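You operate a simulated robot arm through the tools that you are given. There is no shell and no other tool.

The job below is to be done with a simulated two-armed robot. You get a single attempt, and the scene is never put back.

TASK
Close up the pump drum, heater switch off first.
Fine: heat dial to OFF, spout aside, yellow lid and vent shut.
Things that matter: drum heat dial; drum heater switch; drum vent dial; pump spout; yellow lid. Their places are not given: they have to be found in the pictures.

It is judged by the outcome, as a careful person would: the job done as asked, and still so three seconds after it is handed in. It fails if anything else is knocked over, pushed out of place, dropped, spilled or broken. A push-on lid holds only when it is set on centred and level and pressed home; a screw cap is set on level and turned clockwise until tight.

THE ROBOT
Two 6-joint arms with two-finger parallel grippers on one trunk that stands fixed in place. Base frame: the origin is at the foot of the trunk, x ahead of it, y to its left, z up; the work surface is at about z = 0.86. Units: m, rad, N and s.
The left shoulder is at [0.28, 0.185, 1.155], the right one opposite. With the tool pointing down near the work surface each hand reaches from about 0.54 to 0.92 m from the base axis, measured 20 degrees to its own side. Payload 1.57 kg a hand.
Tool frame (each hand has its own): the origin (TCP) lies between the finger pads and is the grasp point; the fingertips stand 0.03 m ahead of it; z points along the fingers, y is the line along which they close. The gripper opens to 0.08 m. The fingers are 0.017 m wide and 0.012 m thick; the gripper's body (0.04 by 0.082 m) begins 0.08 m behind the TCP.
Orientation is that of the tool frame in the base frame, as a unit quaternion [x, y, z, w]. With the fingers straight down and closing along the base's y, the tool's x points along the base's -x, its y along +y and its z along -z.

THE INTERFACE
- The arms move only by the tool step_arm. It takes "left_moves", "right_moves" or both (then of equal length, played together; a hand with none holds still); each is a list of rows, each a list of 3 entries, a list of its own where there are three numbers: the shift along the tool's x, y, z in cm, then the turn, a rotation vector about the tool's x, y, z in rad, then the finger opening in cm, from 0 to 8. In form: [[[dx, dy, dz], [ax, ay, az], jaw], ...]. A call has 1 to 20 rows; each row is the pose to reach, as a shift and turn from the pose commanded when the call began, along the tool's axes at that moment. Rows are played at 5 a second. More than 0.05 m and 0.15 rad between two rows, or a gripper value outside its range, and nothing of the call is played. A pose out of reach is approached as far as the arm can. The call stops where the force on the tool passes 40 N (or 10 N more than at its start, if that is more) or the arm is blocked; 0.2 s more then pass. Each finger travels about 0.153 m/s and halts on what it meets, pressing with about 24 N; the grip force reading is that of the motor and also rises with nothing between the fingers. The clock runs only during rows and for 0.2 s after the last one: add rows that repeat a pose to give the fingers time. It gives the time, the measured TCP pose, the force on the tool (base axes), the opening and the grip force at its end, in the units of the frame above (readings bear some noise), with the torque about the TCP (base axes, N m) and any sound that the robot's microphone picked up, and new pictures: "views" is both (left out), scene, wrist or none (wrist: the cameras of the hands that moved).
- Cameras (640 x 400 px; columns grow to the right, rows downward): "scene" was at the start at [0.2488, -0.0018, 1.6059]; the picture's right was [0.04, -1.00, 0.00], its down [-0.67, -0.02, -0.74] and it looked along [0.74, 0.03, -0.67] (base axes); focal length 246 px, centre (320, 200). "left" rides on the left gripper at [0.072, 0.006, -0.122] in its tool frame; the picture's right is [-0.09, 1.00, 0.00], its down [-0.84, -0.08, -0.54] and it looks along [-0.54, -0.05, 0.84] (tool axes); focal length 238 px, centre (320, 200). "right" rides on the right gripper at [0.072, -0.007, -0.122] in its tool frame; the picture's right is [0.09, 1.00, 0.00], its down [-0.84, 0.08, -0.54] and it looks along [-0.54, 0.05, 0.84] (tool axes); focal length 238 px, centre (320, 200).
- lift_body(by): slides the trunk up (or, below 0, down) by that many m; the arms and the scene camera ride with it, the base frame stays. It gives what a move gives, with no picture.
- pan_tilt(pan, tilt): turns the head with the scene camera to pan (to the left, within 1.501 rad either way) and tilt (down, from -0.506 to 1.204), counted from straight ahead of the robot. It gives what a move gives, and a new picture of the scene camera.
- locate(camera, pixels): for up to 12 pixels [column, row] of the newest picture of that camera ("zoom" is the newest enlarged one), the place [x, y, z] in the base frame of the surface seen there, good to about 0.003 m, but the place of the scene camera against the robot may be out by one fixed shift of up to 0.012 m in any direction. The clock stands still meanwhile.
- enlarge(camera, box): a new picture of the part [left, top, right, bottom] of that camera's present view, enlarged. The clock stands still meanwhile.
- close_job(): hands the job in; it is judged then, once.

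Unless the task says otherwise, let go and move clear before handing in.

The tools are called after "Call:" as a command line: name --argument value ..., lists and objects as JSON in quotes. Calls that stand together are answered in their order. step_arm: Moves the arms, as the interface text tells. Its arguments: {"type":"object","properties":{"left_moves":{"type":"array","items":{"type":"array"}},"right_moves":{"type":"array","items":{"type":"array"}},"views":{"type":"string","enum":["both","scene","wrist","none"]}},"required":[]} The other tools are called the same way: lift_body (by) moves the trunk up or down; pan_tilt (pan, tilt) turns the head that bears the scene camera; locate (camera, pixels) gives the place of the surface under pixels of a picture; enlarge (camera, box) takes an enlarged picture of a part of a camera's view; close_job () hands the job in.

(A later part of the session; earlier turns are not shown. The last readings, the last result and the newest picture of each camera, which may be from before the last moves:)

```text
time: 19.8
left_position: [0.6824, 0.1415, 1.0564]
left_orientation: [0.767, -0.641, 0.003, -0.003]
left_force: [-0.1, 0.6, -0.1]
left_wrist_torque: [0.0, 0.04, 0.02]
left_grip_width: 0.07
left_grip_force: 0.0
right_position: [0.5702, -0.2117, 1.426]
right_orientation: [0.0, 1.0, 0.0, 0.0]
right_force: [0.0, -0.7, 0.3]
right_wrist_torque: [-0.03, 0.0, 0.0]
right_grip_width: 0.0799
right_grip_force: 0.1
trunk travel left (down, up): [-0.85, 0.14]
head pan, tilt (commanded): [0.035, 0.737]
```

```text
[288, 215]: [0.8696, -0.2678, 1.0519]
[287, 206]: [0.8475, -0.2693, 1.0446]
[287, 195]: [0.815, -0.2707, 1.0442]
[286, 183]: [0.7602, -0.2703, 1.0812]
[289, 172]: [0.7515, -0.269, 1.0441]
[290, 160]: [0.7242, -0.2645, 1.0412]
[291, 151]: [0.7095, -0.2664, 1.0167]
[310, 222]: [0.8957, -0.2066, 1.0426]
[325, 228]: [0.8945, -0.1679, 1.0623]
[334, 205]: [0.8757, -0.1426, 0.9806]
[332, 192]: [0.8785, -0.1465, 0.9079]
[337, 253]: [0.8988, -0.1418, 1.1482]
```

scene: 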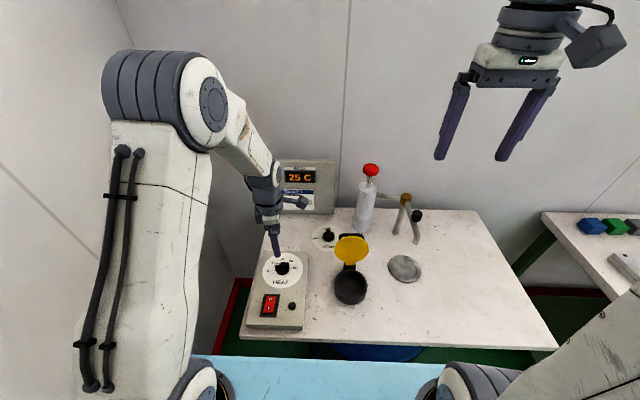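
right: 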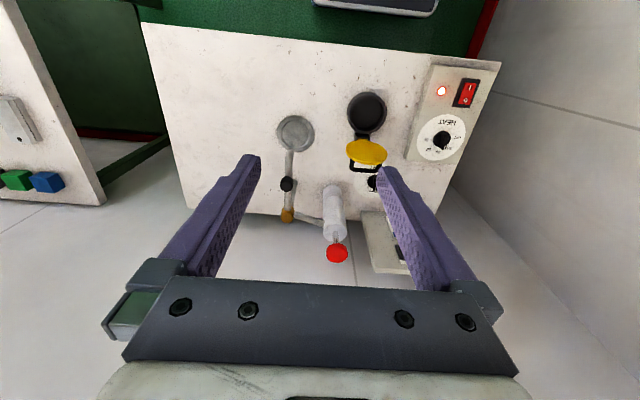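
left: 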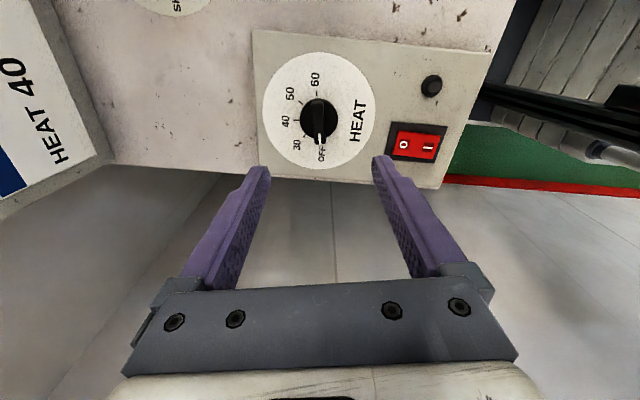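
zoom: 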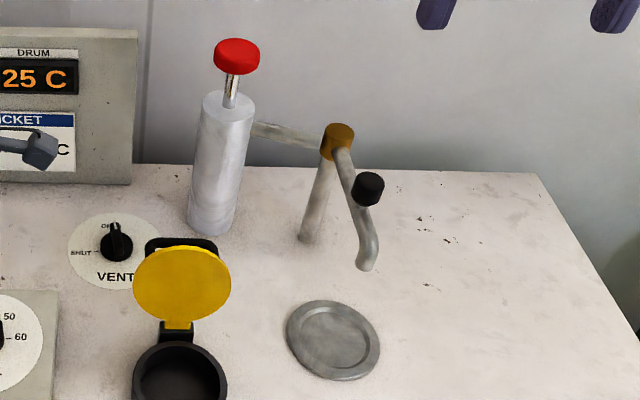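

The spout tube runs at z≈1.044 from the hinge (0.870, −0.268) toward the robot, with the black knob at (0.76, −0.269, 1.08) and the tip over the disc. I'll retract and unwind the left hand while bringing the right hand above the knob.

Call:
step_arm --left_moves '[[[-0.7, 0.4, -1.5], [0, 0, 0.145], 7], [[-1.5, 0.8, -3], [0, 0, 0.29], 7], [[-2.2, 1.1, -4], [0, 0, 0.435], 7], [[-3, 1.5, -5], [0, 0, 0.58], 7], [[-3.7, 1.9, -6.5], [0, 0, 0.725], 7], [[-4.5, 2.3, -8], [0, 0, 0.87], 7], [[-5.2, 2.6, -9], [0, 0, 1.015], 7], [[-6, 3, -10], [0, 0, 1.16], 7], [[-6.7, 3.4, -11], [0, 0, 1.305], 7], [[-7.5, 3.8, -12], [0, 0, 1.45], 7], [[-8.2, 4.1, -13.5], [0, 0, 1.595], 7], [[-9, 4.5, -15], [0, 0, 1.74], 7]]' --right_moves '[[[-1.6, -0.5, 2.3], [0, 0, 0], 8], [[-3.2, -1, 4.6], [0, 0, 0], 8], [[-4.8, -1.5, 6.9], [0, 0, 0], 8], [[-6.4, -2, 9.2], [0, 0, 0], 7], [[-8, -2.4, 11.5], [0, 0, 0], 7], [[-9.6, -2.8, 13.8], [0, 0, 0], 7], [[-11.2, -3.3, 16.1], [0, 0, 0], 7], [[-12.8, -3.8, 18.4], [0, 0, 0], 6], [[-14.4, -4.3, 20.5], [0, 0, 0], 6], [[-16, -4.8, 22.5], [0, 0, 0], 6], [[-17.5, -5.3, 24], [0, 0, 0], 6], [[-19.1, -5.7, 25], [0, 0, 0], 6]]' --views "both"

Call:
enlarge --camera "right" --box '[240, 80, 400, 240]'

Call:
enlarge --camera "scene" --box '[250, 220, 320, 300]'

```text
time: 22.4
left_position: [0.6196, 0.2221, 1.2047]
left_orientation: [-0.003, 1.0, -0.002, 0.004]
left_force: [-0.2, 0.3, 0.3]
left_wrist_torque: [0.01, -0.01, 0.03]
left_grip_width: 0.0701
left_grip_force: 0.1
right_position: [0.7625, -0.2685, 1.1753]
right_orientation: [0.0, 1.0, 0.0, -0.001]
right_force: [0.2, -0.9, 0.6]
right_wrist_torque: [-0.03, 0.03, 0.0]
right_grip_width: 0.0602
right_grip_force: 0.1
trunk travel left (down, up): [-0.85, 0.14]
head pan, tilt (commanded): [0.035, 0.737]
```

scene: 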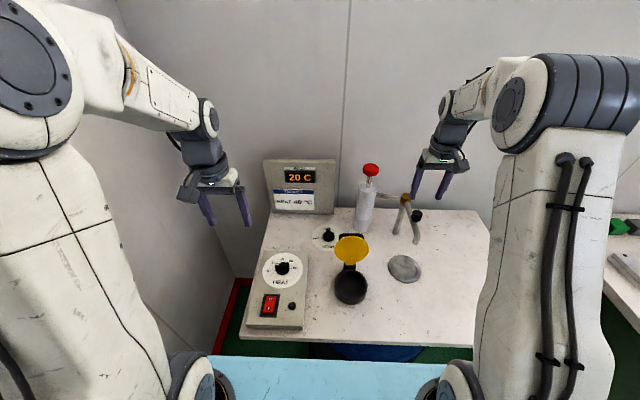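
right: 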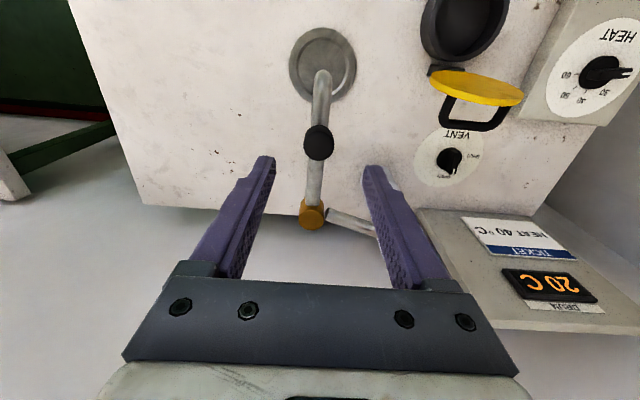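
left: 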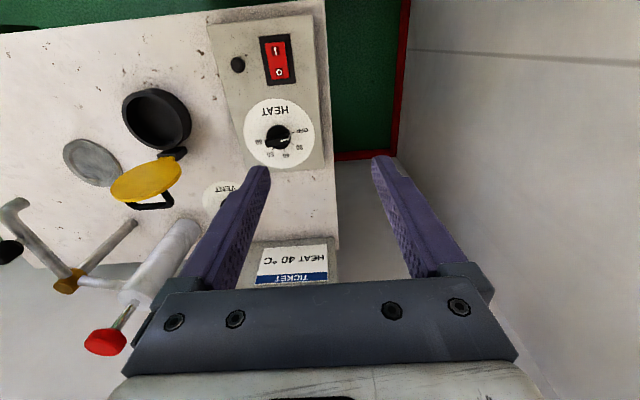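

```text
2.50 times, centred on (320, 160) of right
```

zoom: 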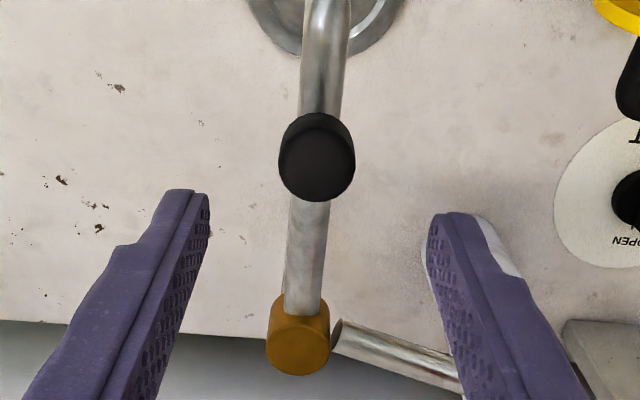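

```text
5.00 times, centred on (285, 260) of scene
```

zoom: 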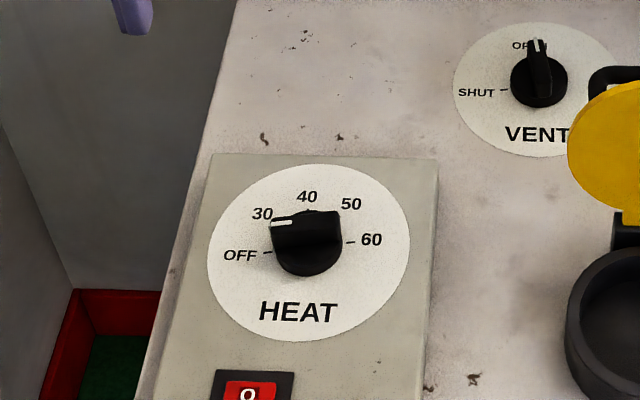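

The knob is centred at (318,142) in the right wrist view and the spout runs straight along x to the brass hinge (311,213). I'll locate the parts precisely and re-check the heat dial from this angle.

Call:
locate --camera "right" --pixels '[[319, 145], [319, 128], [316, 165], [315, 190], [312, 208], [312, 222], [322, 110], [322, 75], [321, 95], [304, 145], [333, 145], [345, 215]]'

Call:
enlarge --camera "left" --box '[240, 90, 320, 170]'

Call:
locate --camera "scene" --pixels '[[487, 215], [410, 240], [418, 240]]'

```text
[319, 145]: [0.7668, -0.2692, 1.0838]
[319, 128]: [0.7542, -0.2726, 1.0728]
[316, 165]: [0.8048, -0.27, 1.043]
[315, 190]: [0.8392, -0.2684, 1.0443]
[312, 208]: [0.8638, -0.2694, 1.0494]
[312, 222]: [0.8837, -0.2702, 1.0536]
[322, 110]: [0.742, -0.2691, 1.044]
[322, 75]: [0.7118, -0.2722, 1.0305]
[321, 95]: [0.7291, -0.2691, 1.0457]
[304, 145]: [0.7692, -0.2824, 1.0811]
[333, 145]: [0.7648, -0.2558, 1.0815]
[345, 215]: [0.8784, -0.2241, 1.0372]
```

```text
5.00 times, centred on (280, 130) of left
```

zoom: 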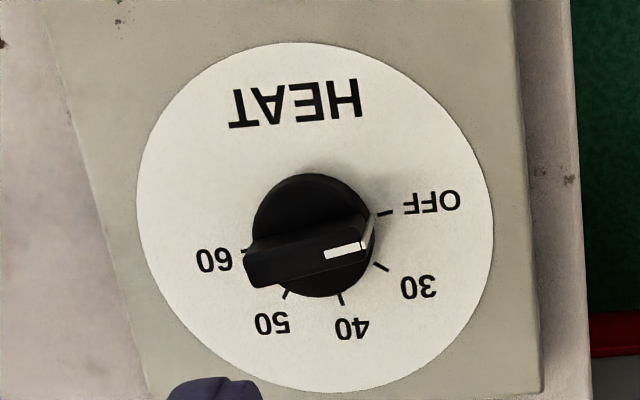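

```text
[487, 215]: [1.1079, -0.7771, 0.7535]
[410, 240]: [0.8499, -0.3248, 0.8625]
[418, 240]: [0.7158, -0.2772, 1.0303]
```

The hinge axis is near (0.872, −0.269), the knob centre (0.766, −0.269) with about 27 mm diameter and top z≈1.082. The end of a swing to the right is near the reach limit at this height, so I'll first raise the trunk a little.

Call:
lift_body --by 0.12

```text
time: 23.9
left_position: [0.6208, 0.2223, 1.3248]
left_orientation: [-0.005, 1.0, -0.001, 0.003]
left_force: [-0.9, 0.6, 0.3]
left_wrist_torque: [0.0, 0.02, -0.02]
left_grip_width: 0.0701
left_grip_force: 0.0
right_position: [0.7613, -0.2693, 1.2967]
right_orientation: [0.0, 1.0, 0.0, 0.0]
right_force: [-0.2, 0.3, -0.3]
right_wrist_torque: [0.02, 0.02, 0.01]
right_grip_width: 0.0598
right_grip_force: 0.1
trunk travel left (down, up): [-0.97, 0.02]
head pan, tilt (commanded): [0.035, 0.737]
```

Trunk is up 0.12 m. I'll lower the right hand so its open fingers straddle the knob, then narrow them to 3.5 cm as a loose cage.

Call:
step_arm --right_moves '[[[-0.35, 0, 4.5], [0, 0, 0], 5.5], [[-0.35, 0, 9], [0, 0, 0], 5.5], [[-0.35, 0, 13.5], [0, 0, 0], 5.5], [[-0.35, 0, 17], [0, 0, 0], 5.5], [[-0.35, 0, 19.5], [0, 0, 0], 5.5], [[-0.35, 0, 21.8], [0, 0, 0], 5.5], [[-0.35, 0, 21.8], [0, 0, 0], 4.5], [[-0.35, 0, 21.8], [0, 0, 0], 3.5], [[-0.35, 0, 21.8], [0, 0, 0], 3.5]]' --views "both"

Call:
enlarge --camera "right" --box '[240, 80, 400, 240]'

Call:
enlarge --camera "scene" --box '[340, 170, 480, 310]'

```text
time: 25.9
left_position: [0.6203, 0.2222, 1.3255]
left_orientation: [-0.005, 1.0, -0.001, 0.003]
left_force: [-0.5, -1.1, 0.4]
left_wrist_torque: [-0.03, 0.0, 0.01]
left_grip_width: 0.0697
left_grip_force: 0.0
right_position: [0.7667, -0.2689, 1.0774]
right_orientation: [0.001, 1.0, 0.0, 0.0]
right_force: [-0.7, -0.8, 0.2]
right_wrist_torque: [0.0, -0.01, 0.01]
right_grip_width: 0.035
right_grip_force: 0.2
trunk travel left (down, up): [-0.97, 0.02]
head pan, tilt (commanded): [0.035, 0.737]
```

scene: 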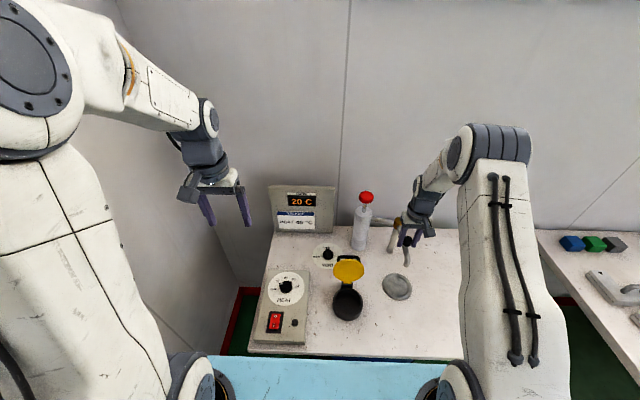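
right: 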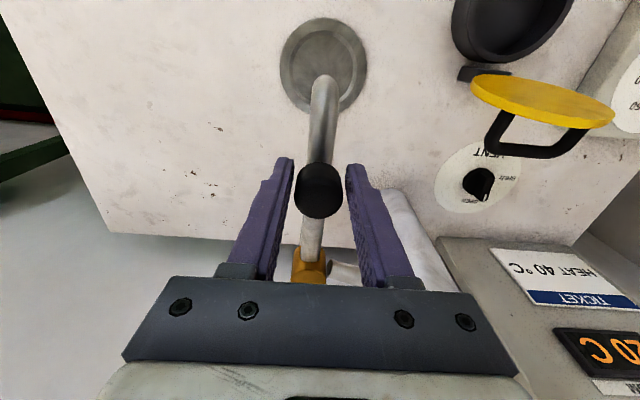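

```text
2.50 times, centred on (320, 160) of right
```

zoom: 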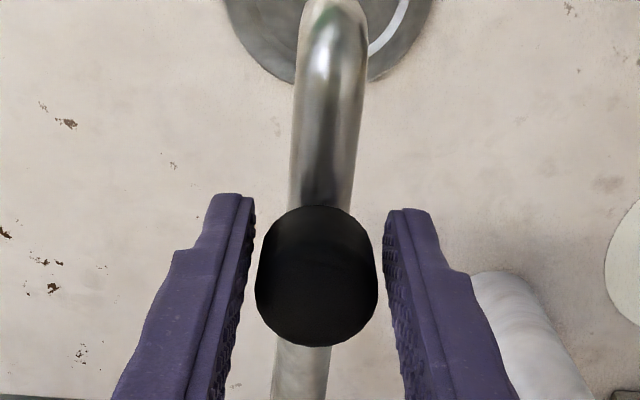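

```text
2.86 times, centred on (410, 240) of scene
```

zoom: 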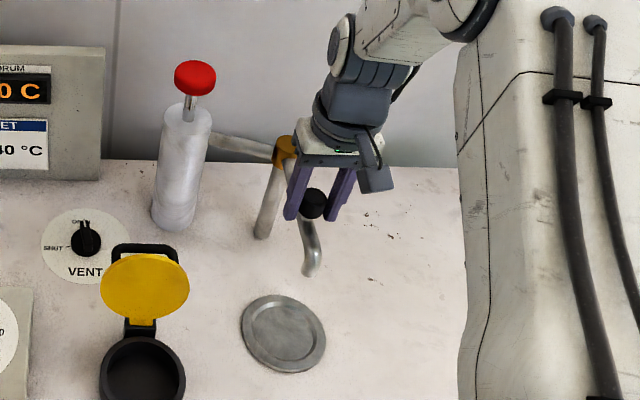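

The knob is caged between the fingers. I'll swing it to the right along its arc, first about 32°, and check the force.

Call:
step_arm --right_moves '[[[-0.03, -0.74, 0], [0, 0, -0.07], 3.5], [[-0.1, -1.48, 0], [0, 0, -0.14], 3.5], [[-0.41, -2.93, 0], [0, 0, -0.28], 3.5], [[-0.92, -4.32, 0], [0, 0, -0.42], 3.5], [[-1.62, -5.63, 0], [0, 0, -0.56], 3.5]]' --views "both"

```text
time: 27.1
left_position: [0.6211, 0.2227, 1.3251]
left_orientation: [-0.004, 1.0, -0.001, 0.003]
left_force: [-0.7, -0.1, 1.1]
left_wrist_torque: [-0.02, 0.0, 0.0]
left_grip_width: 0.0702
left_grip_force: 0.1
right_position: [0.781, -0.3255, 1.0774]
right_orientation: [-0.279, 0.96, 0.0, 0.0]
right_force: [0.7, 0.2, -0.2]
right_wrist_torque: [-0.01, -0.03, -0.01]
right_grip_width: 0.0351
right_grip_force: 0.0
trunk travel left (down, up): [-0.97, 0.02]
head pan, tilt (commanded): [0.035, 0.737]
```

scene: 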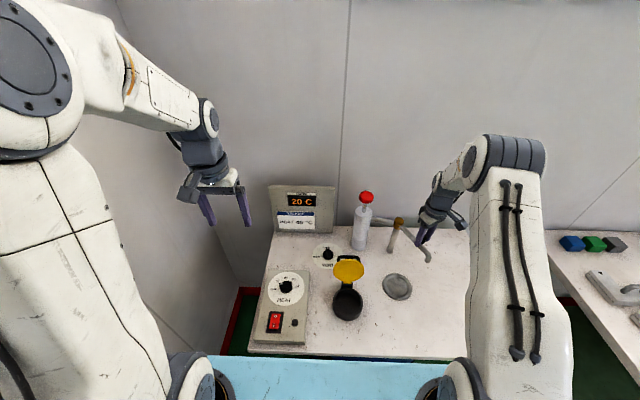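
right: 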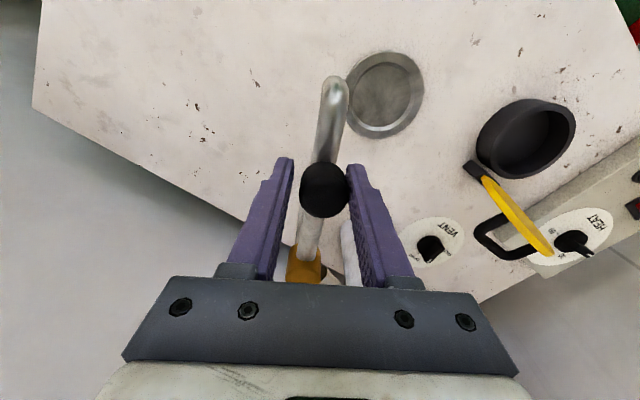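

The spout swung freely with almost no force; its tip (335,85) is already off the disc. I'll continue the arc to about 80°.

Call:
step_arm --right_moves '[[[-0.1, -1.48, 0], [0, 0, -0.14], 3.5], [[-0.41, -2.93, 0], [0, 0, -0.28], 3.5], [[-0.92, -4.32, 0], [0, 0, -0.42], 3.5], [[-1.62, -5.63, 0], [0, 0, -0.56], 3.5], [[-2.49, -6.83, 0], [0, 0, -0.7], 3.5], [[-3.53, -7.89, 0], [0, 0, -0.84], 3.5]]' --views "both"

```text
time: 28.5
left_position: [0.6205, 0.2217, 1.324]
left_orientation: [-0.004, 1.0, -0.001, 0.003]
left_force: [0.4, 0.1, 0.0]
left_wrist_torque: [0.0, -0.03, -0.03]
left_grip_width: 0.07
left_grip_force: 0.1
right_position: [0.8529, -0.3738, 1.077]
right_orientation: [-0.646, 0.764, 0.0, 0.0]
right_force: [1.1, 0.7, -0.6]
right_wrist_torque: [-0.02, 0.0, -0.01]
right_grip_width: 0.0352
right_grip_force: 0.0
trunk travel left (down, up): [-0.97, 0.02]
head pan, tilt (commanded): [0.035, 0.737]
```

scene: 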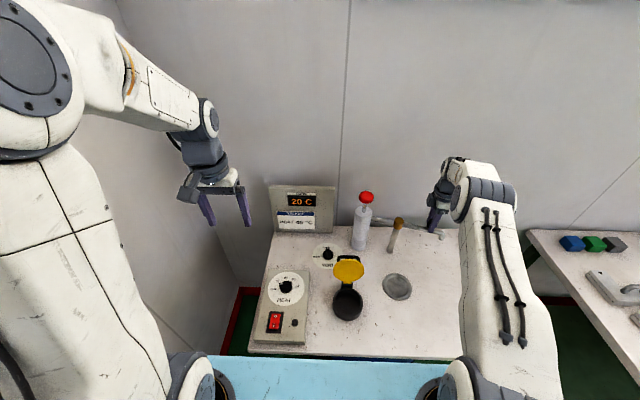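
right: 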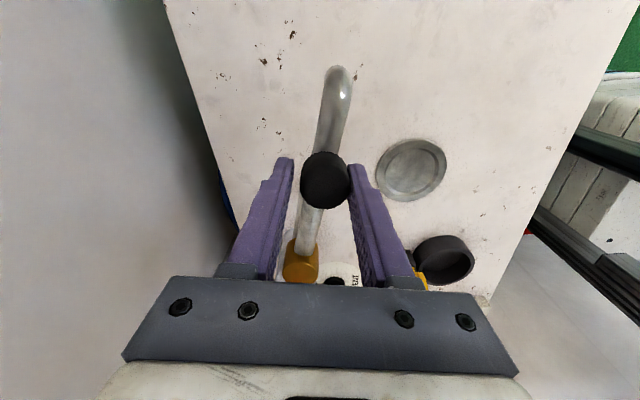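

The spout now points right along the far edge, well clear of the disc, with negligible force. I'll push it a few more degrees, then open and lift the right hand clear.

Call:
step_arm --right_moves '[[[-0.1, -1.48, 0], [0, 0, -0.14], 3.5], [[-0.1, -1.48, 0], [0, 0, -0.14], 3.5], [[-0.1, -1.48, 0], [0, 0, -0.14], 5], [[-0.1, -1.48, 0], [0, 0, -0.14], 5.5], [[-0.1, -1.48, -4], [0, 0, -0.14], 5.5], [[-0.1, -1.48, -8], [0, 0, -0.14], 5.5], [[-0.1, -1.48, -12], [0, 0, -0.14], 5.5]]' --views "both"

```text
time: 30.1
left_position: [0.6195, 0.2228, 1.3263]
left_orientation: [-0.004, 1.0, -0.001, 0.004]
left_force: [-0.3, -0.7, -0.2]
left_wrist_torque: [-0.01, 0.0, 0.01]
left_grip_width: 0.0698
left_grip_force: 0.0
right_position: [0.8695, -0.375, 1.1977]
right_orientation: [-0.696, 0.718, 0.0, 0.001]
right_force: [0.2, 1.5, -0.1]
right_wrist_torque: [0.03, 0.03, -0.01]
right_grip_width: 0.0551
right_grip_force: 0.1
trunk travel left (down, up): [-0.97, 0.02]
head pan, tilt (commanded): [0.035, 0.737]
```

scene: 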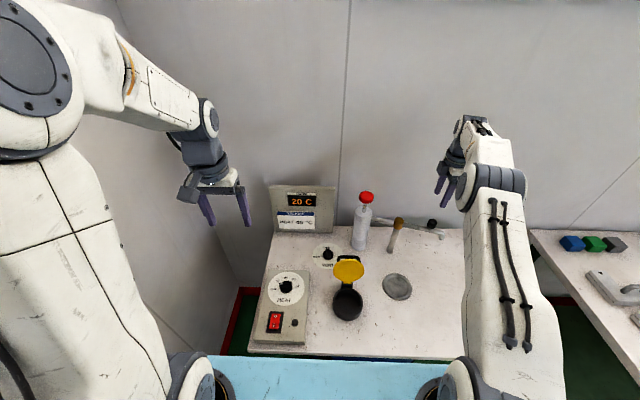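
right: 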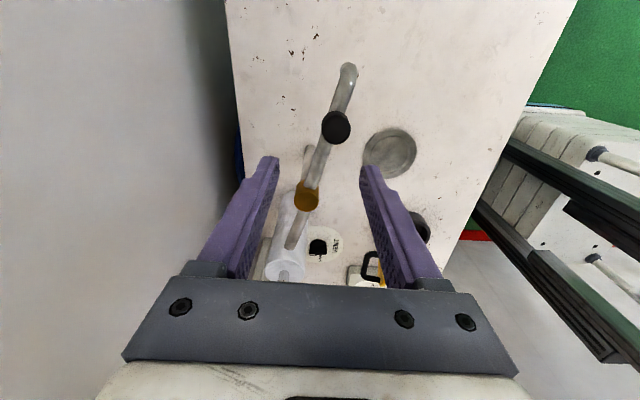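

The spout stays to the right after release. I'll bring the right hand back toward the robot, unwinding its yaw, to a spot where its camera can view the lid.

Call:
step_arm --right_moves '[[[-0.5, 2.4, -2], [0, 0, 0.14], 5.5], [[-2, 4.8, -4], [0, 0, 0.28], 5.5], [[-4, 7.2, -6], [0, 0, 0.42], 5.5], [[-6, 9.5, -7], [0, 0, 0.56], 5.5], [[-8, 12, -8], [0, 0, 0.7], 5.5], [[-10, 14, -8.5], [0, 0, 0.84], 5.5], [[-11.5, 16.5, -9], [0, 0, 0.98], 5.5], [[-13, 19, -9.5], [0, 0, 1.12], 5.5], [[-14.5, 21.5, -10], [0, 0, 1.26], 5.5], [[-15.5, 23.5, -10], [0, 0, 1.4], 5.5], [[-16.5, 25.5, -10], [0, 0, 1.53], 5.5]]' --views "both"

Call:
enlarge --camera "right" --box '[280, 60, 480, 220]'

Call:
enlarge --camera "scene" --box '[310, 170, 460, 330]'

Call:
enlarge --camera "left" --box '[60, 60, 260, 240]'

```text
time: 32.5
left_position: [0.6209, 0.2223, 1.3249]
left_orientation: [-0.004, 1.0, -0.001, 0.003]
left_force: [-0.8, 0.6, -0.5]
left_wrist_torque: [0.01, -0.01, 0.0]
left_grip_width: 0.0701
left_grip_force: 0.0
right_position: [0.618, -0.201, 1.2983]
right_orientation: [-0.004, 1.0, 0.0, 0.0]
right_force: [-0.7, -0.4, 0.6]
right_wrist_torque: [-0.01, 0.02, 0.0]
right_grip_width: 0.0549
right_grip_force: 0.2
trunk travel left (down, up): [-0.97, 0.02]
head pan, tilt (commanded): [0.035, 0.737]
```

scene: 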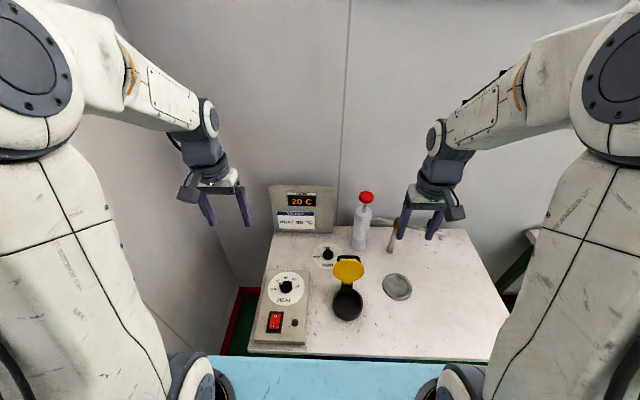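
right: 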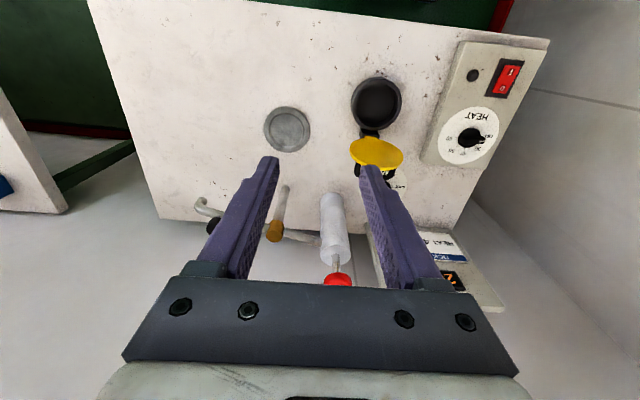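

```text
2.50 times, centred on (380, 140) of right
```

zoom: 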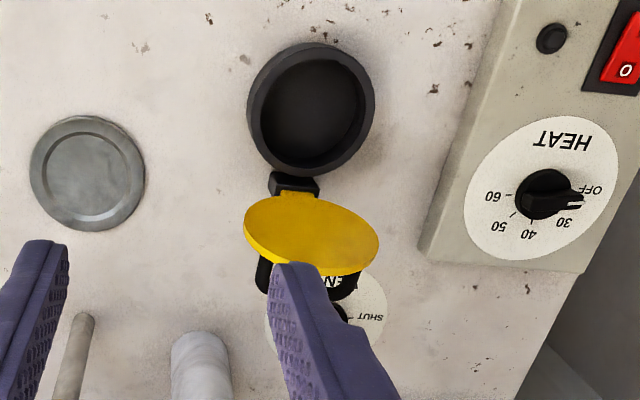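

```text
2.50 times, centred on (385, 250) of scene
```

zoom: 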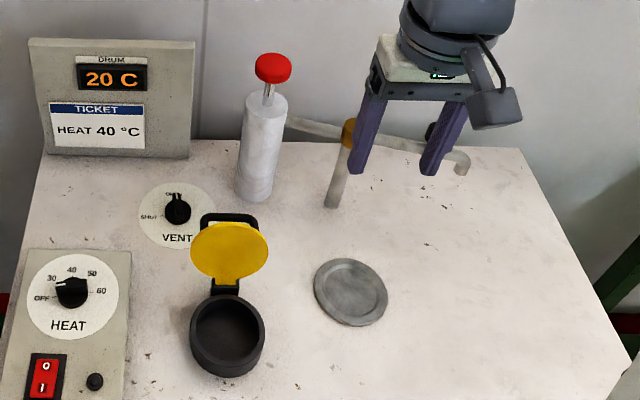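

```text
2.22 times, centred on (160, 150) of left
```

zoom: 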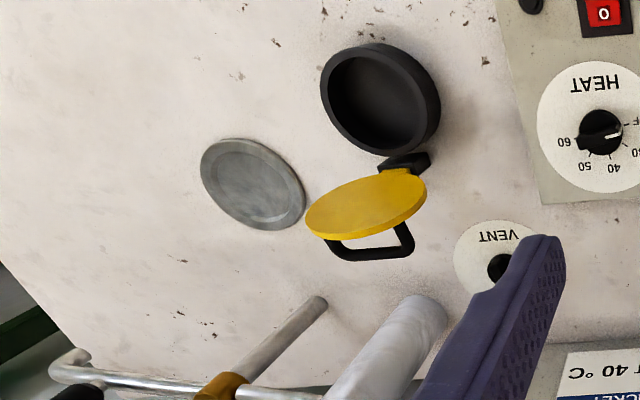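

The spout is aside, and the yellow lid stands open with a black D-handle on its far side. I'll locate lid edges, handle, hinge and the port rim.

Call:
locate --camera "zoom" --pixels '[[365, 200], [365, 180], [410, 185], [320, 215], [405, 163], [395, 155], [370, 235], [408, 235], [375, 252], [330, 90], [385, 50], [435, 110]]'

Call:
locate --camera "scene" --pixels '[[349, 270], [349, 260], [348, 280], [336, 270], [362, 270], [348, 287], [348, 256], [348, 290], [346, 300], [332, 305], [363, 305], [348, 317]]'

Call:
locate --camera "right" --pixels '[[375, 150], [352, 150], [400, 158], [378, 138], [370, 133], [376, 78], [354, 100], [400, 100], [376, 125], [371, 128], [358, 175], [395, 180]]'

```text
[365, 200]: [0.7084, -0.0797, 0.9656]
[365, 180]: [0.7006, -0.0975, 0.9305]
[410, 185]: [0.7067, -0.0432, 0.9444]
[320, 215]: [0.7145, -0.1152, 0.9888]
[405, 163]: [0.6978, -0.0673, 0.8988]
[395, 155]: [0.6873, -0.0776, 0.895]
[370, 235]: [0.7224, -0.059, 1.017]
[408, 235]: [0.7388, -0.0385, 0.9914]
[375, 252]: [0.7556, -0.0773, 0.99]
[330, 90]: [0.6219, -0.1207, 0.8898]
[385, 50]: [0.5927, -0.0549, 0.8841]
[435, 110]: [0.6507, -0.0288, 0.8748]
```

```text
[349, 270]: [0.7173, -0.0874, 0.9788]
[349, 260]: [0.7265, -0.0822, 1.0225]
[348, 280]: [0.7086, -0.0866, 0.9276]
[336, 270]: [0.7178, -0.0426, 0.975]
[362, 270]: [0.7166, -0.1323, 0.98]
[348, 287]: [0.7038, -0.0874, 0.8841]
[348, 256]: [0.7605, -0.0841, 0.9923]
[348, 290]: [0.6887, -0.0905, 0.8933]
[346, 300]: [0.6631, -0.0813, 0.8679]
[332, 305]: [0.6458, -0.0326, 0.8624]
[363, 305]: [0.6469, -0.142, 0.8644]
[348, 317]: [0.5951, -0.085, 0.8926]
```

```text
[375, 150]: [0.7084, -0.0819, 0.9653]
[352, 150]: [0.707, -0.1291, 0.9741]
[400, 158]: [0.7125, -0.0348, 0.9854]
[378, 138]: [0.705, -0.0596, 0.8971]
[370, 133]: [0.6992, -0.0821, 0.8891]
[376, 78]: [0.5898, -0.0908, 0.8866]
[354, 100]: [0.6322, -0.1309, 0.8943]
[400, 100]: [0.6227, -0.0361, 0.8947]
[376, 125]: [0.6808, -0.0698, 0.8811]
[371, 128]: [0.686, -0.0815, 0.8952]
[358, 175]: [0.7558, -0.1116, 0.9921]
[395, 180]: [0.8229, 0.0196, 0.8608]
```

The lid leans about 14° past vertical (edge (0.722, 1.017) top, hinge near (0.70, 0.90)), its handle bar is at about (0.756, −0.08, 0.99), and the port is centred near (0.636, −0.083) with rim z≈0.894. I'll lower the trunk back and then put closed right fingers behind the handle bar.

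Call:
lift_body --by -0.12

```text
time: 34.0
left_position: [0.6207, 0.2223, 1.2055]
left_orientation: [-0.004, 1.0, 0.0, 0.004]
left_force: [0.0, -0.2, -0.1]
left_wrist_torque: [0.04, 0.0, -0.01]
left_grip_width: 0.0702
left_grip_force: 0.0
right_position: [0.6181, -0.2009, 1.1786]
right_orientation: [-0.005, 1.0, 0.001, 0.001]
right_force: [-0.3, 0.6, 0.5]
right_wrist_torque: [0.02, 0.01, 0.0]
right_grip_width: 0.0552
right_grip_force: 0.1
trunk travel left (down, up): [-0.85, 0.14]
head pan, tilt (commanded): [0.035, 0.737]
```

Trunk is back down. Moving the right hand over and behind the lid handle, fingers closing, staying high for now.

Call:
step_arm --right_moves '[[[-3, 2, 0], [0, 0, 0], 3], [[-6, 4, 0], [0, 0, 0], 1], [[-9, 6, 0], [0, 0, 0], 0], [[-12, 8, 0], [0, 0, 0], 0], [[-15, 10, 0], [0, 0, 0], 0], [[-17.7, 11.7, 2], [0, 0, 0], 0], [[-17.7, 11.7, 6], [0, 0, 0], 0]]' --views "both"

Call:
enlarge --camera "scene" --box '[310, 170, 440, 300]'

```text
time: 35.6
left_position: [0.6217, 0.2229, 1.2049]
left_orientation: [-0.004, 1.0, -0.001, 0.003]
left_force: [-0.4, 0.3, 0.4]
left_wrist_torque: [0.0, 0.01, 0.0]
left_grip_width: 0.0699
left_grip_force: 0.1
right_position: [0.7939, -0.0831, 1.118]
right_orientation: [-0.006, 1.0, 0.001, 0.0]
right_force: [0.0, -0.4, -0.4]
right_wrist_torque: [0.03, 0.0, 0.0]
right_grip_width: 0.0002
right_grip_force: 20.9
trunk travel left (down, up): [-0.85, 0.14]
head pan, tilt (commanded): [0.035, 0.737]
```

scene: 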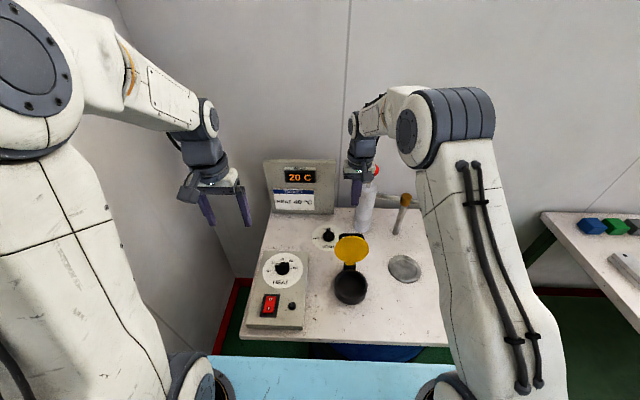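
right: 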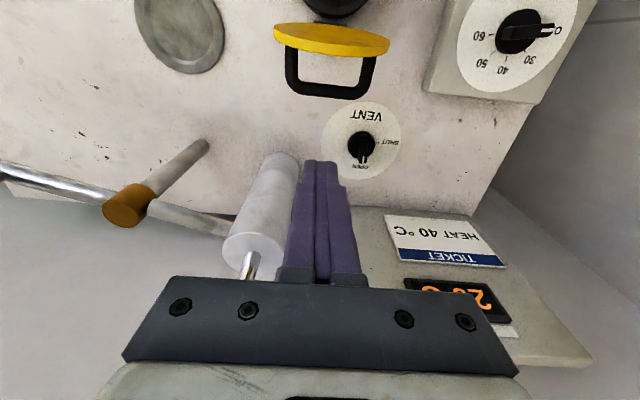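

```text
3.08 times, centred on (375, 235) of scene
```

zoom: 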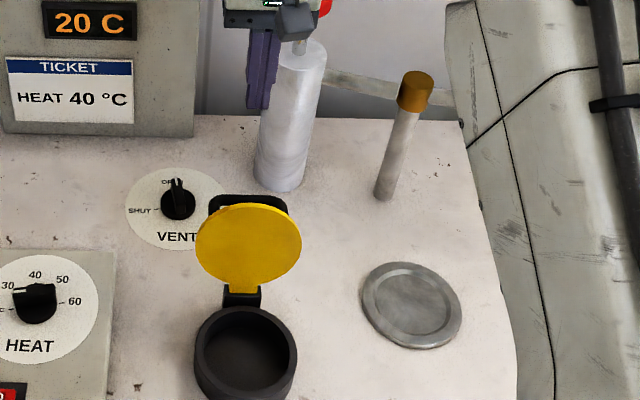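

The right wrist view shows the D-handle bar (297–365, 90) and the vent dial pointing at OPEN. I'll locate the bar and dial features from here.

Call:
locate --camera "right" --pixels '[[330, 91], [300, 90], [362, 94], [290, 60], [369, 72], [330, 52], [330, 36], [361, 143], [362, 160], [361, 132], [383, 142], [360, 172]]'

Call:
enlarge --camera "right" --box '[250, 0, 420, 200]'

```text
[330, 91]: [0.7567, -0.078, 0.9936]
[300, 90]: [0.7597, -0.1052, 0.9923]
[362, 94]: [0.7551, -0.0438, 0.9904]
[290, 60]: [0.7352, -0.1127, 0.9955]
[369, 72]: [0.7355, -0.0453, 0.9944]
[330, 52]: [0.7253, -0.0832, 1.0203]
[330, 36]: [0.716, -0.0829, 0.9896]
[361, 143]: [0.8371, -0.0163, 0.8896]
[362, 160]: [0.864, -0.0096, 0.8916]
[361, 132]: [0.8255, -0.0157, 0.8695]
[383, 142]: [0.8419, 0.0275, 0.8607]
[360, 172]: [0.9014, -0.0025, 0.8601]
```

```text
2.00 times, centred on (335, 100) of right
```

zoom: 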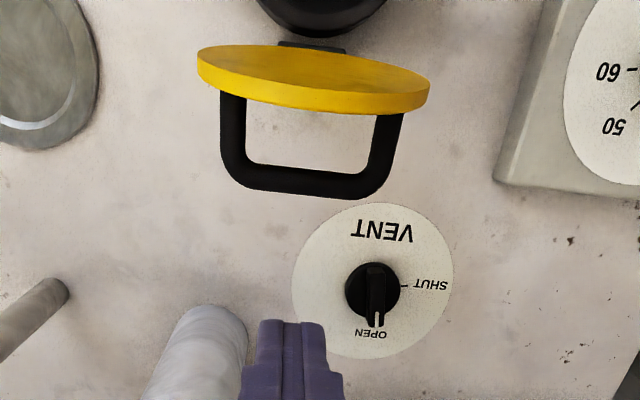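

The bar is at x≈0.7575, z≈0.993, y −0.112 to −0.04. I'll lower the closed fingers behind it (tips to z≈0.97) and push toward the robot in small steps.

Call:
step_arm --right_moves '[[[0, 0.3, 4], [0, 0, 0], 0], [[0, 0.3, 8], [0, 0, 0], 0], [[0, 0.3, 11.8], [0, 0, 0], 0], [[1.5, 0.3, 11.8], [0, 0, 0], 0], [[2.5, 0.3, 11.8], [0, 0, 0], 0], [[3.5, 0.3, 11.8], [0, 0, 0], 0], [[4.5, 0.3, 11.8], [0, 0, 0], 0]]' --views "both"

Call:
enlarge --camera "scene" --box '[300, 190, 400, 310]'

```text
time: 37.2
left_position: [0.6212, 0.2232, 1.2048]
left_orientation: [-0.005, 1.0, -0.001, 0.004]
left_force: [0.3, 0.7, -0.5]
left_wrist_torque: [0.02, 0.01, -0.02]
left_grip_width: 0.0701
left_grip_force: 0.0
right_position: [0.7494, -0.0812, 1.0017]
right_orientation: [-0.005, 1.0, 0.001, -0.002]
right_force: [0.8, 0.5, 0.7]
right_wrist_torque: [0.0, -0.02, -0.01]
right_grip_width: 0.0003
right_grip_force: 21.0
trunk travel left (down, up): [-0.85, 0.14]
head pan, tilt (commanded): [0.035, 0.737]
```

scene: 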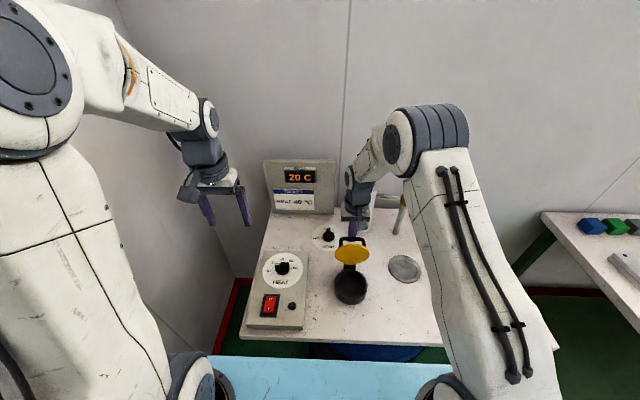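
right: 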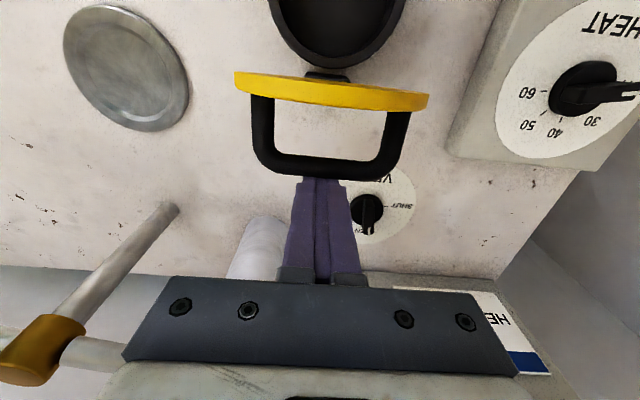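

```text
3.33 times, centred on (350, 250) of scene
```

zoom: 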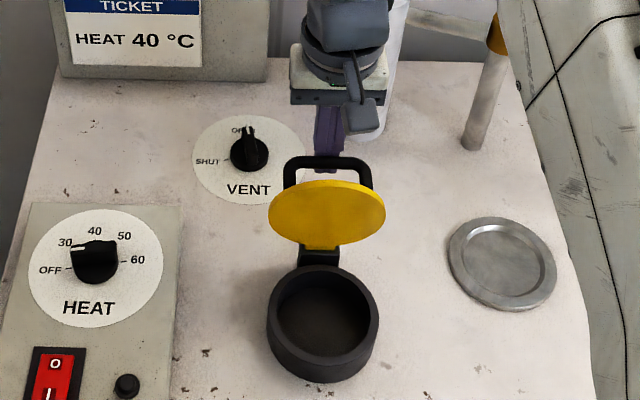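

The lid is following the push with no noticeable force (now about vertical and tipping toward the port). I'll keep pushing toward the robot.

Call:
step_arm --right_moves '[[[1.2, 0, 0], [0, 0, 0], 0], [[2.4, 0, 0], [0, 0, 0], 0], [[3.6, 0, 0], [0, 0, 0], 0], [[4.8, 0, 0], [0, 0, 0], 0], [[6, 0, 0], [0, 0, 0], 0], [[7.2, 0, 0], [0, 0, 0], 0]]' --views "both"

Call:
enlarge --camera "scene" --box '[300, 190, 400, 310]'

```text
time: 38.6
left_position: [0.6196, 0.2231, 1.2054]
left_orientation: [-0.005, 1.0, 0.0, 0.004]
left_force: [0.8, 0.0, -0.7]
left_wrist_torque: [-0.02, 0.0, -0.01]
left_grip_width: 0.0701
left_grip_force: 0.0
right_position: [0.6767, -0.0823, 1.0008]
right_orientation: [-0.005, 1.0, 0.0, 0.0]
right_force: [-0.6, 0.3, -0.4]
right_wrist_torque: [0.0, 0.01, 0.03]
right_grip_width: 0.0
right_grip_force: 21.7
trunk travel left (down, up): [-0.85, 0.14]
head pan, tilt (commanded): [0.035, 0.737]
```

scene: 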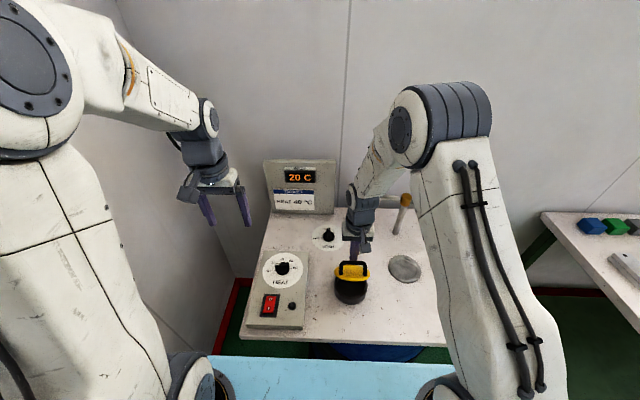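
right: 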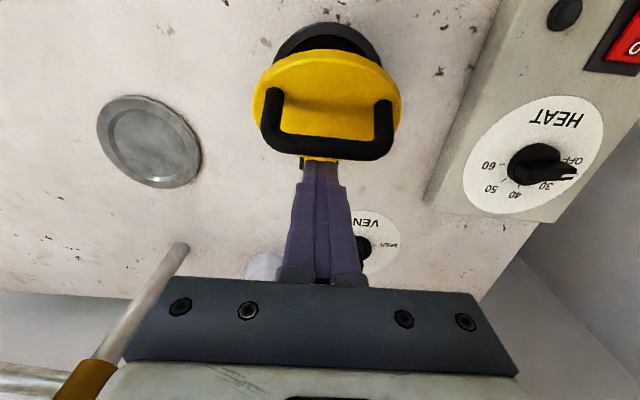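

```text
3.33 times, centred on (350, 250) of scene
```

zoom: 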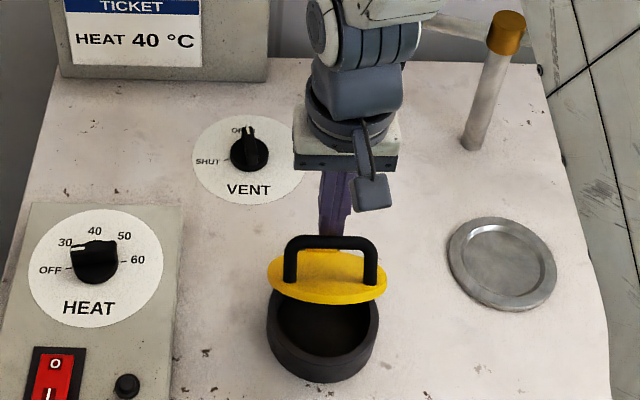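

The lid is held at roughly 45° with its handle in front of the fingers. I'll continue forward while descending slightly to follow the bar down.

Call:
step_arm --right_moves '[[[1.2, 0, 0], [0, 0, 0], 0], [[2.4, 0, 0.3], [0, 0, 0], 0], [[3.4, 0, 1.2], [0, 0, 0], 0], [[4.2, 0, 2.1], [0, 0, 0], 0]]' --views "both"

Call:
enlarge --camera "scene" --box '[300, 190, 400, 310]'

Call:
enlarge --camera "right" --box '[240, 40, 420, 200]'

```text
time: 39.6
left_position: [0.6204, 0.2225, 1.2058]
left_orientation: [-0.005, 1.0, -0.001, 0.004]
left_force: [-1.7, 0.3, 0.6]
left_wrist_torque: [-0.02, 0.01, 0.04]
left_grip_width: 0.0701
left_grip_force: 0.0
right_position: [0.6348, -0.0823, 0.9787]
right_orientation: [-0.005, 1.0, 0.0, -0.001]
right_force: [0.3, 0.8, 0.4]
right_wrist_torque: [-0.01, 0.01, -0.03]
right_grip_width: 0.0001
right_grip_force: 21.7
trunk travel left (down, up): [-0.85, 0.14]
head pan, tilt (commanded): [0.035, 0.737]
```

scene: 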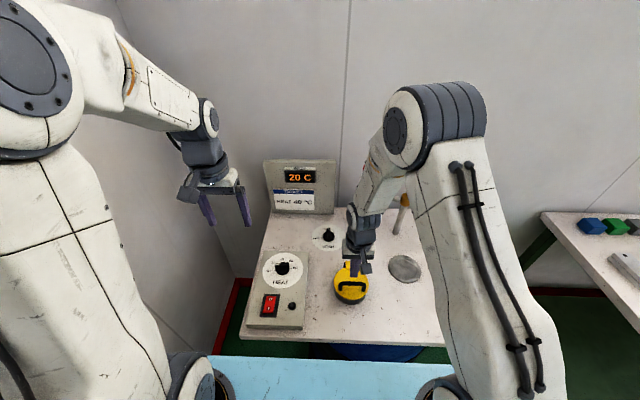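
right: 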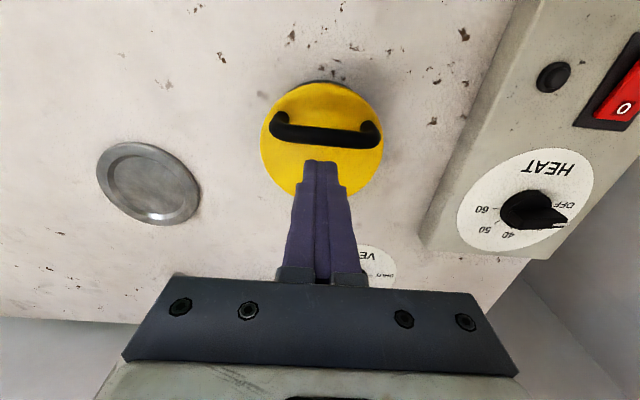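

```text
3.33 times, centred on (350, 250) of scene
```

zoom: 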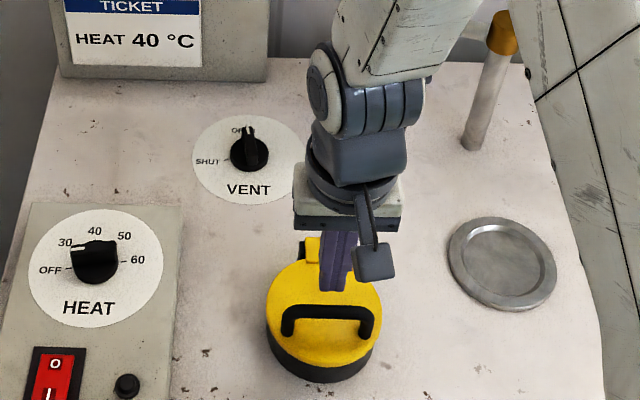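

```text
2.50 times, centred on (330, 120) of right
```

zoom: 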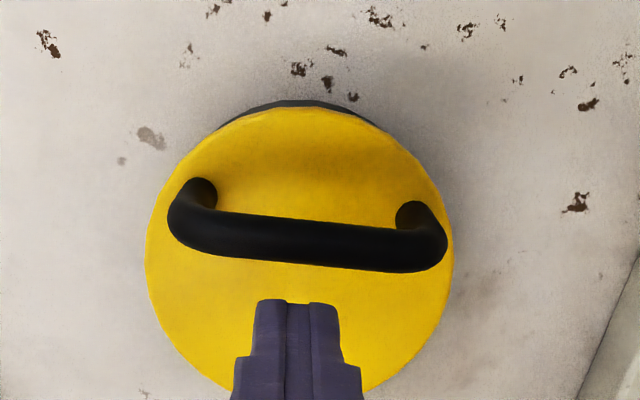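

The lid has gone down onto the port, handle bar at (325,133) in the wrist view. I'll measure the lid's height and tilt before pressing.

Call:
locate --camera "right" --pixels '[[325, 134], [300, 130], [355, 138], [320, 90], [320, 110], [275, 150], [370, 160], [290, 170], [360, 175], [320, 83], [306, 185], [345, 105]]'

Call:
locate --camera "scene" --pixels '[[349, 285], [337, 285], [348, 298], [362, 290], [342, 272], [336, 275], [363, 278], [350, 271]]'

```text
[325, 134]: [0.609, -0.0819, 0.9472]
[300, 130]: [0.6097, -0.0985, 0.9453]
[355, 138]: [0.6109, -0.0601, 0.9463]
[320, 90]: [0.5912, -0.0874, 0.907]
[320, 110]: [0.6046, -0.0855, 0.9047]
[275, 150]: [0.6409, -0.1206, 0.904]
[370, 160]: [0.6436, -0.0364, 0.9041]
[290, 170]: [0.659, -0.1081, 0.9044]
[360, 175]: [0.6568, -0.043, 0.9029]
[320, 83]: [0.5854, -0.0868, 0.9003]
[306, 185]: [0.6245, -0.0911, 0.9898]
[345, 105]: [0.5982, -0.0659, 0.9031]
```

```text
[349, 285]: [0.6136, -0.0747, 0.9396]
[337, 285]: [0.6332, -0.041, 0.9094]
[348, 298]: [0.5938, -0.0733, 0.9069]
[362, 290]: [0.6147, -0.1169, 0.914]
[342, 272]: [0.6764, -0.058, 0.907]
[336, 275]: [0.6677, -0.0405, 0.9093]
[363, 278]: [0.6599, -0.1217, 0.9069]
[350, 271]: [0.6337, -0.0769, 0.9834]
```

The lid top reads level at z≈0.904 all around (rim was 0.894), so it's seated but must be pressed home. The finger is over its centre (0.635, −0.082), behind the bar; I'll press straight down.

Call:
step_arm --right_moves '[[[-0.1, 0, 2], [0, 0, 0], 0], [[-0.1, 0, 3.8], [0, 0, 0], 0], [[-0.1, 0, 4.4], [0, 0, 0], 0], [[-0.1, 0, 4.7], [0, 0, 0], 0], [[-0.1, 0, 5.0], [0, 0, 0], 0], [[-0.1, 0, 5.3], [0, 0, 0], 0], [[-0.1, 0, 5.6], [0, 0, 0], 0], [[-0.1, 0, 6.0], [0, 0, 0], 0]]' --views "both"

```text
time: 40.8
left_position: [0.6188, 0.2223, 1.2065]
left_orientation: [-0.005, 1.0, 0.0, 0.004]
left_force: [0.5, -0.1, -0.3]
left_wrist_torque: [-0.01, -0.02, -0.02]
left_grip_width: 0.0699
left_grip_force: 0.0
right_position: [0.6375, -0.0822, 0.933]
right_orientation: [-0.006, 1.0, 0.0, 0.001]
right_force: [-7.3, -1.6, 27.2]
right_wrist_torque: [-0.06, 0.13, -0.09]
right_grip_width: 0.0
right_grip_force: 21.6
trunk travel left (down, up): [-0.85, 0.14]
head pan, tilt (commanded): [0.035, 0.737]
stopped in row 6 (right hand): the force on the tool passed its limit at 45 N (the readings are from after the stop); the commanded pose is now the measured one
```

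scene: 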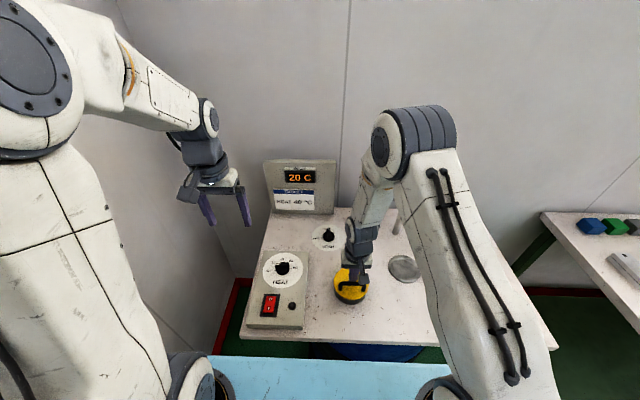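
right: 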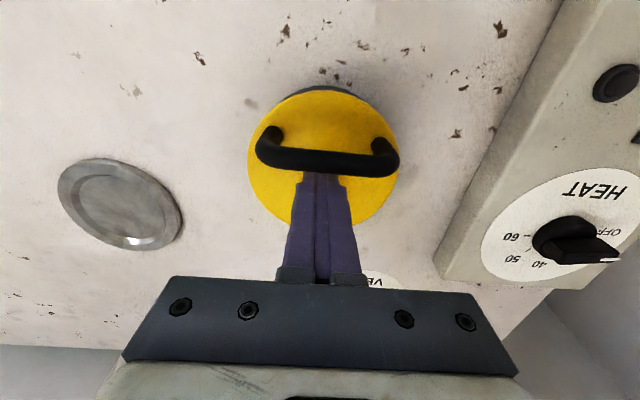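

It pressed to 45 N with the lid top at z≈0.903, firm. For good measure I'll also press on the handle bar nearer the front edge at x≈0.61.

Call:
step_arm --right_moves '[[[0, 0, -3], [0, 0, 0], 0], [[0, 0, -6.2], [0, 0, 0], 0], [[2.8, 0, -6.2], [0, 0, 0], 0], [[2.8, 0, -5], [0, 0, 0], 0], [[2.8, 0, -4.5], [0, 0, 0], 0], [[2.8, 0, -4.2], [0, 0, 0], 0], [[2.8, 0, -3.9], [0, 0, 0], 0], [[2.8, 0, -3.6], [0, 0, 0], 0], [[2.8, 0, -3.3], [0, 0, 0], 0], [[2.8, 0, -3.0], [0, 0, 0], 0]]' --views "wrist"

```text
time: 42.5
left_position: [0.6198, 0.223, 1.2061]
left_orientation: [-0.004, 1.0, -0.001, 0.004]
left_force: [-0.5, 0.7, 0.4]
left_wrist_torque: [0.0, 0.01, -0.01]
left_grip_width: 0.0699
left_grip_force: 0.0
right_position: [0.6077, -0.082, 0.9747]
right_orientation: [-0.006, 1.0, -0.001, 0.002]
right_force: [-6.2, -2.7, 29.4]
right_wrist_torque: [0.04, 0.06, -0.04]
right_grip_width: 0.0001
right_grip_force: 21.4
trunk travel left (down, up): [-0.85, 0.14]
head pan, tilt (commanded): [0.035, 0.737]
stopped in row 8 (right hand): the force on the tool passed its limit at 45 N (the readings are from after the stop); the commanded pose is now the measured one
```

right: 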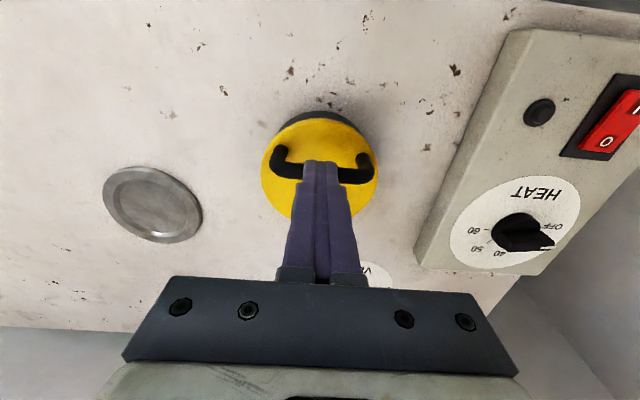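

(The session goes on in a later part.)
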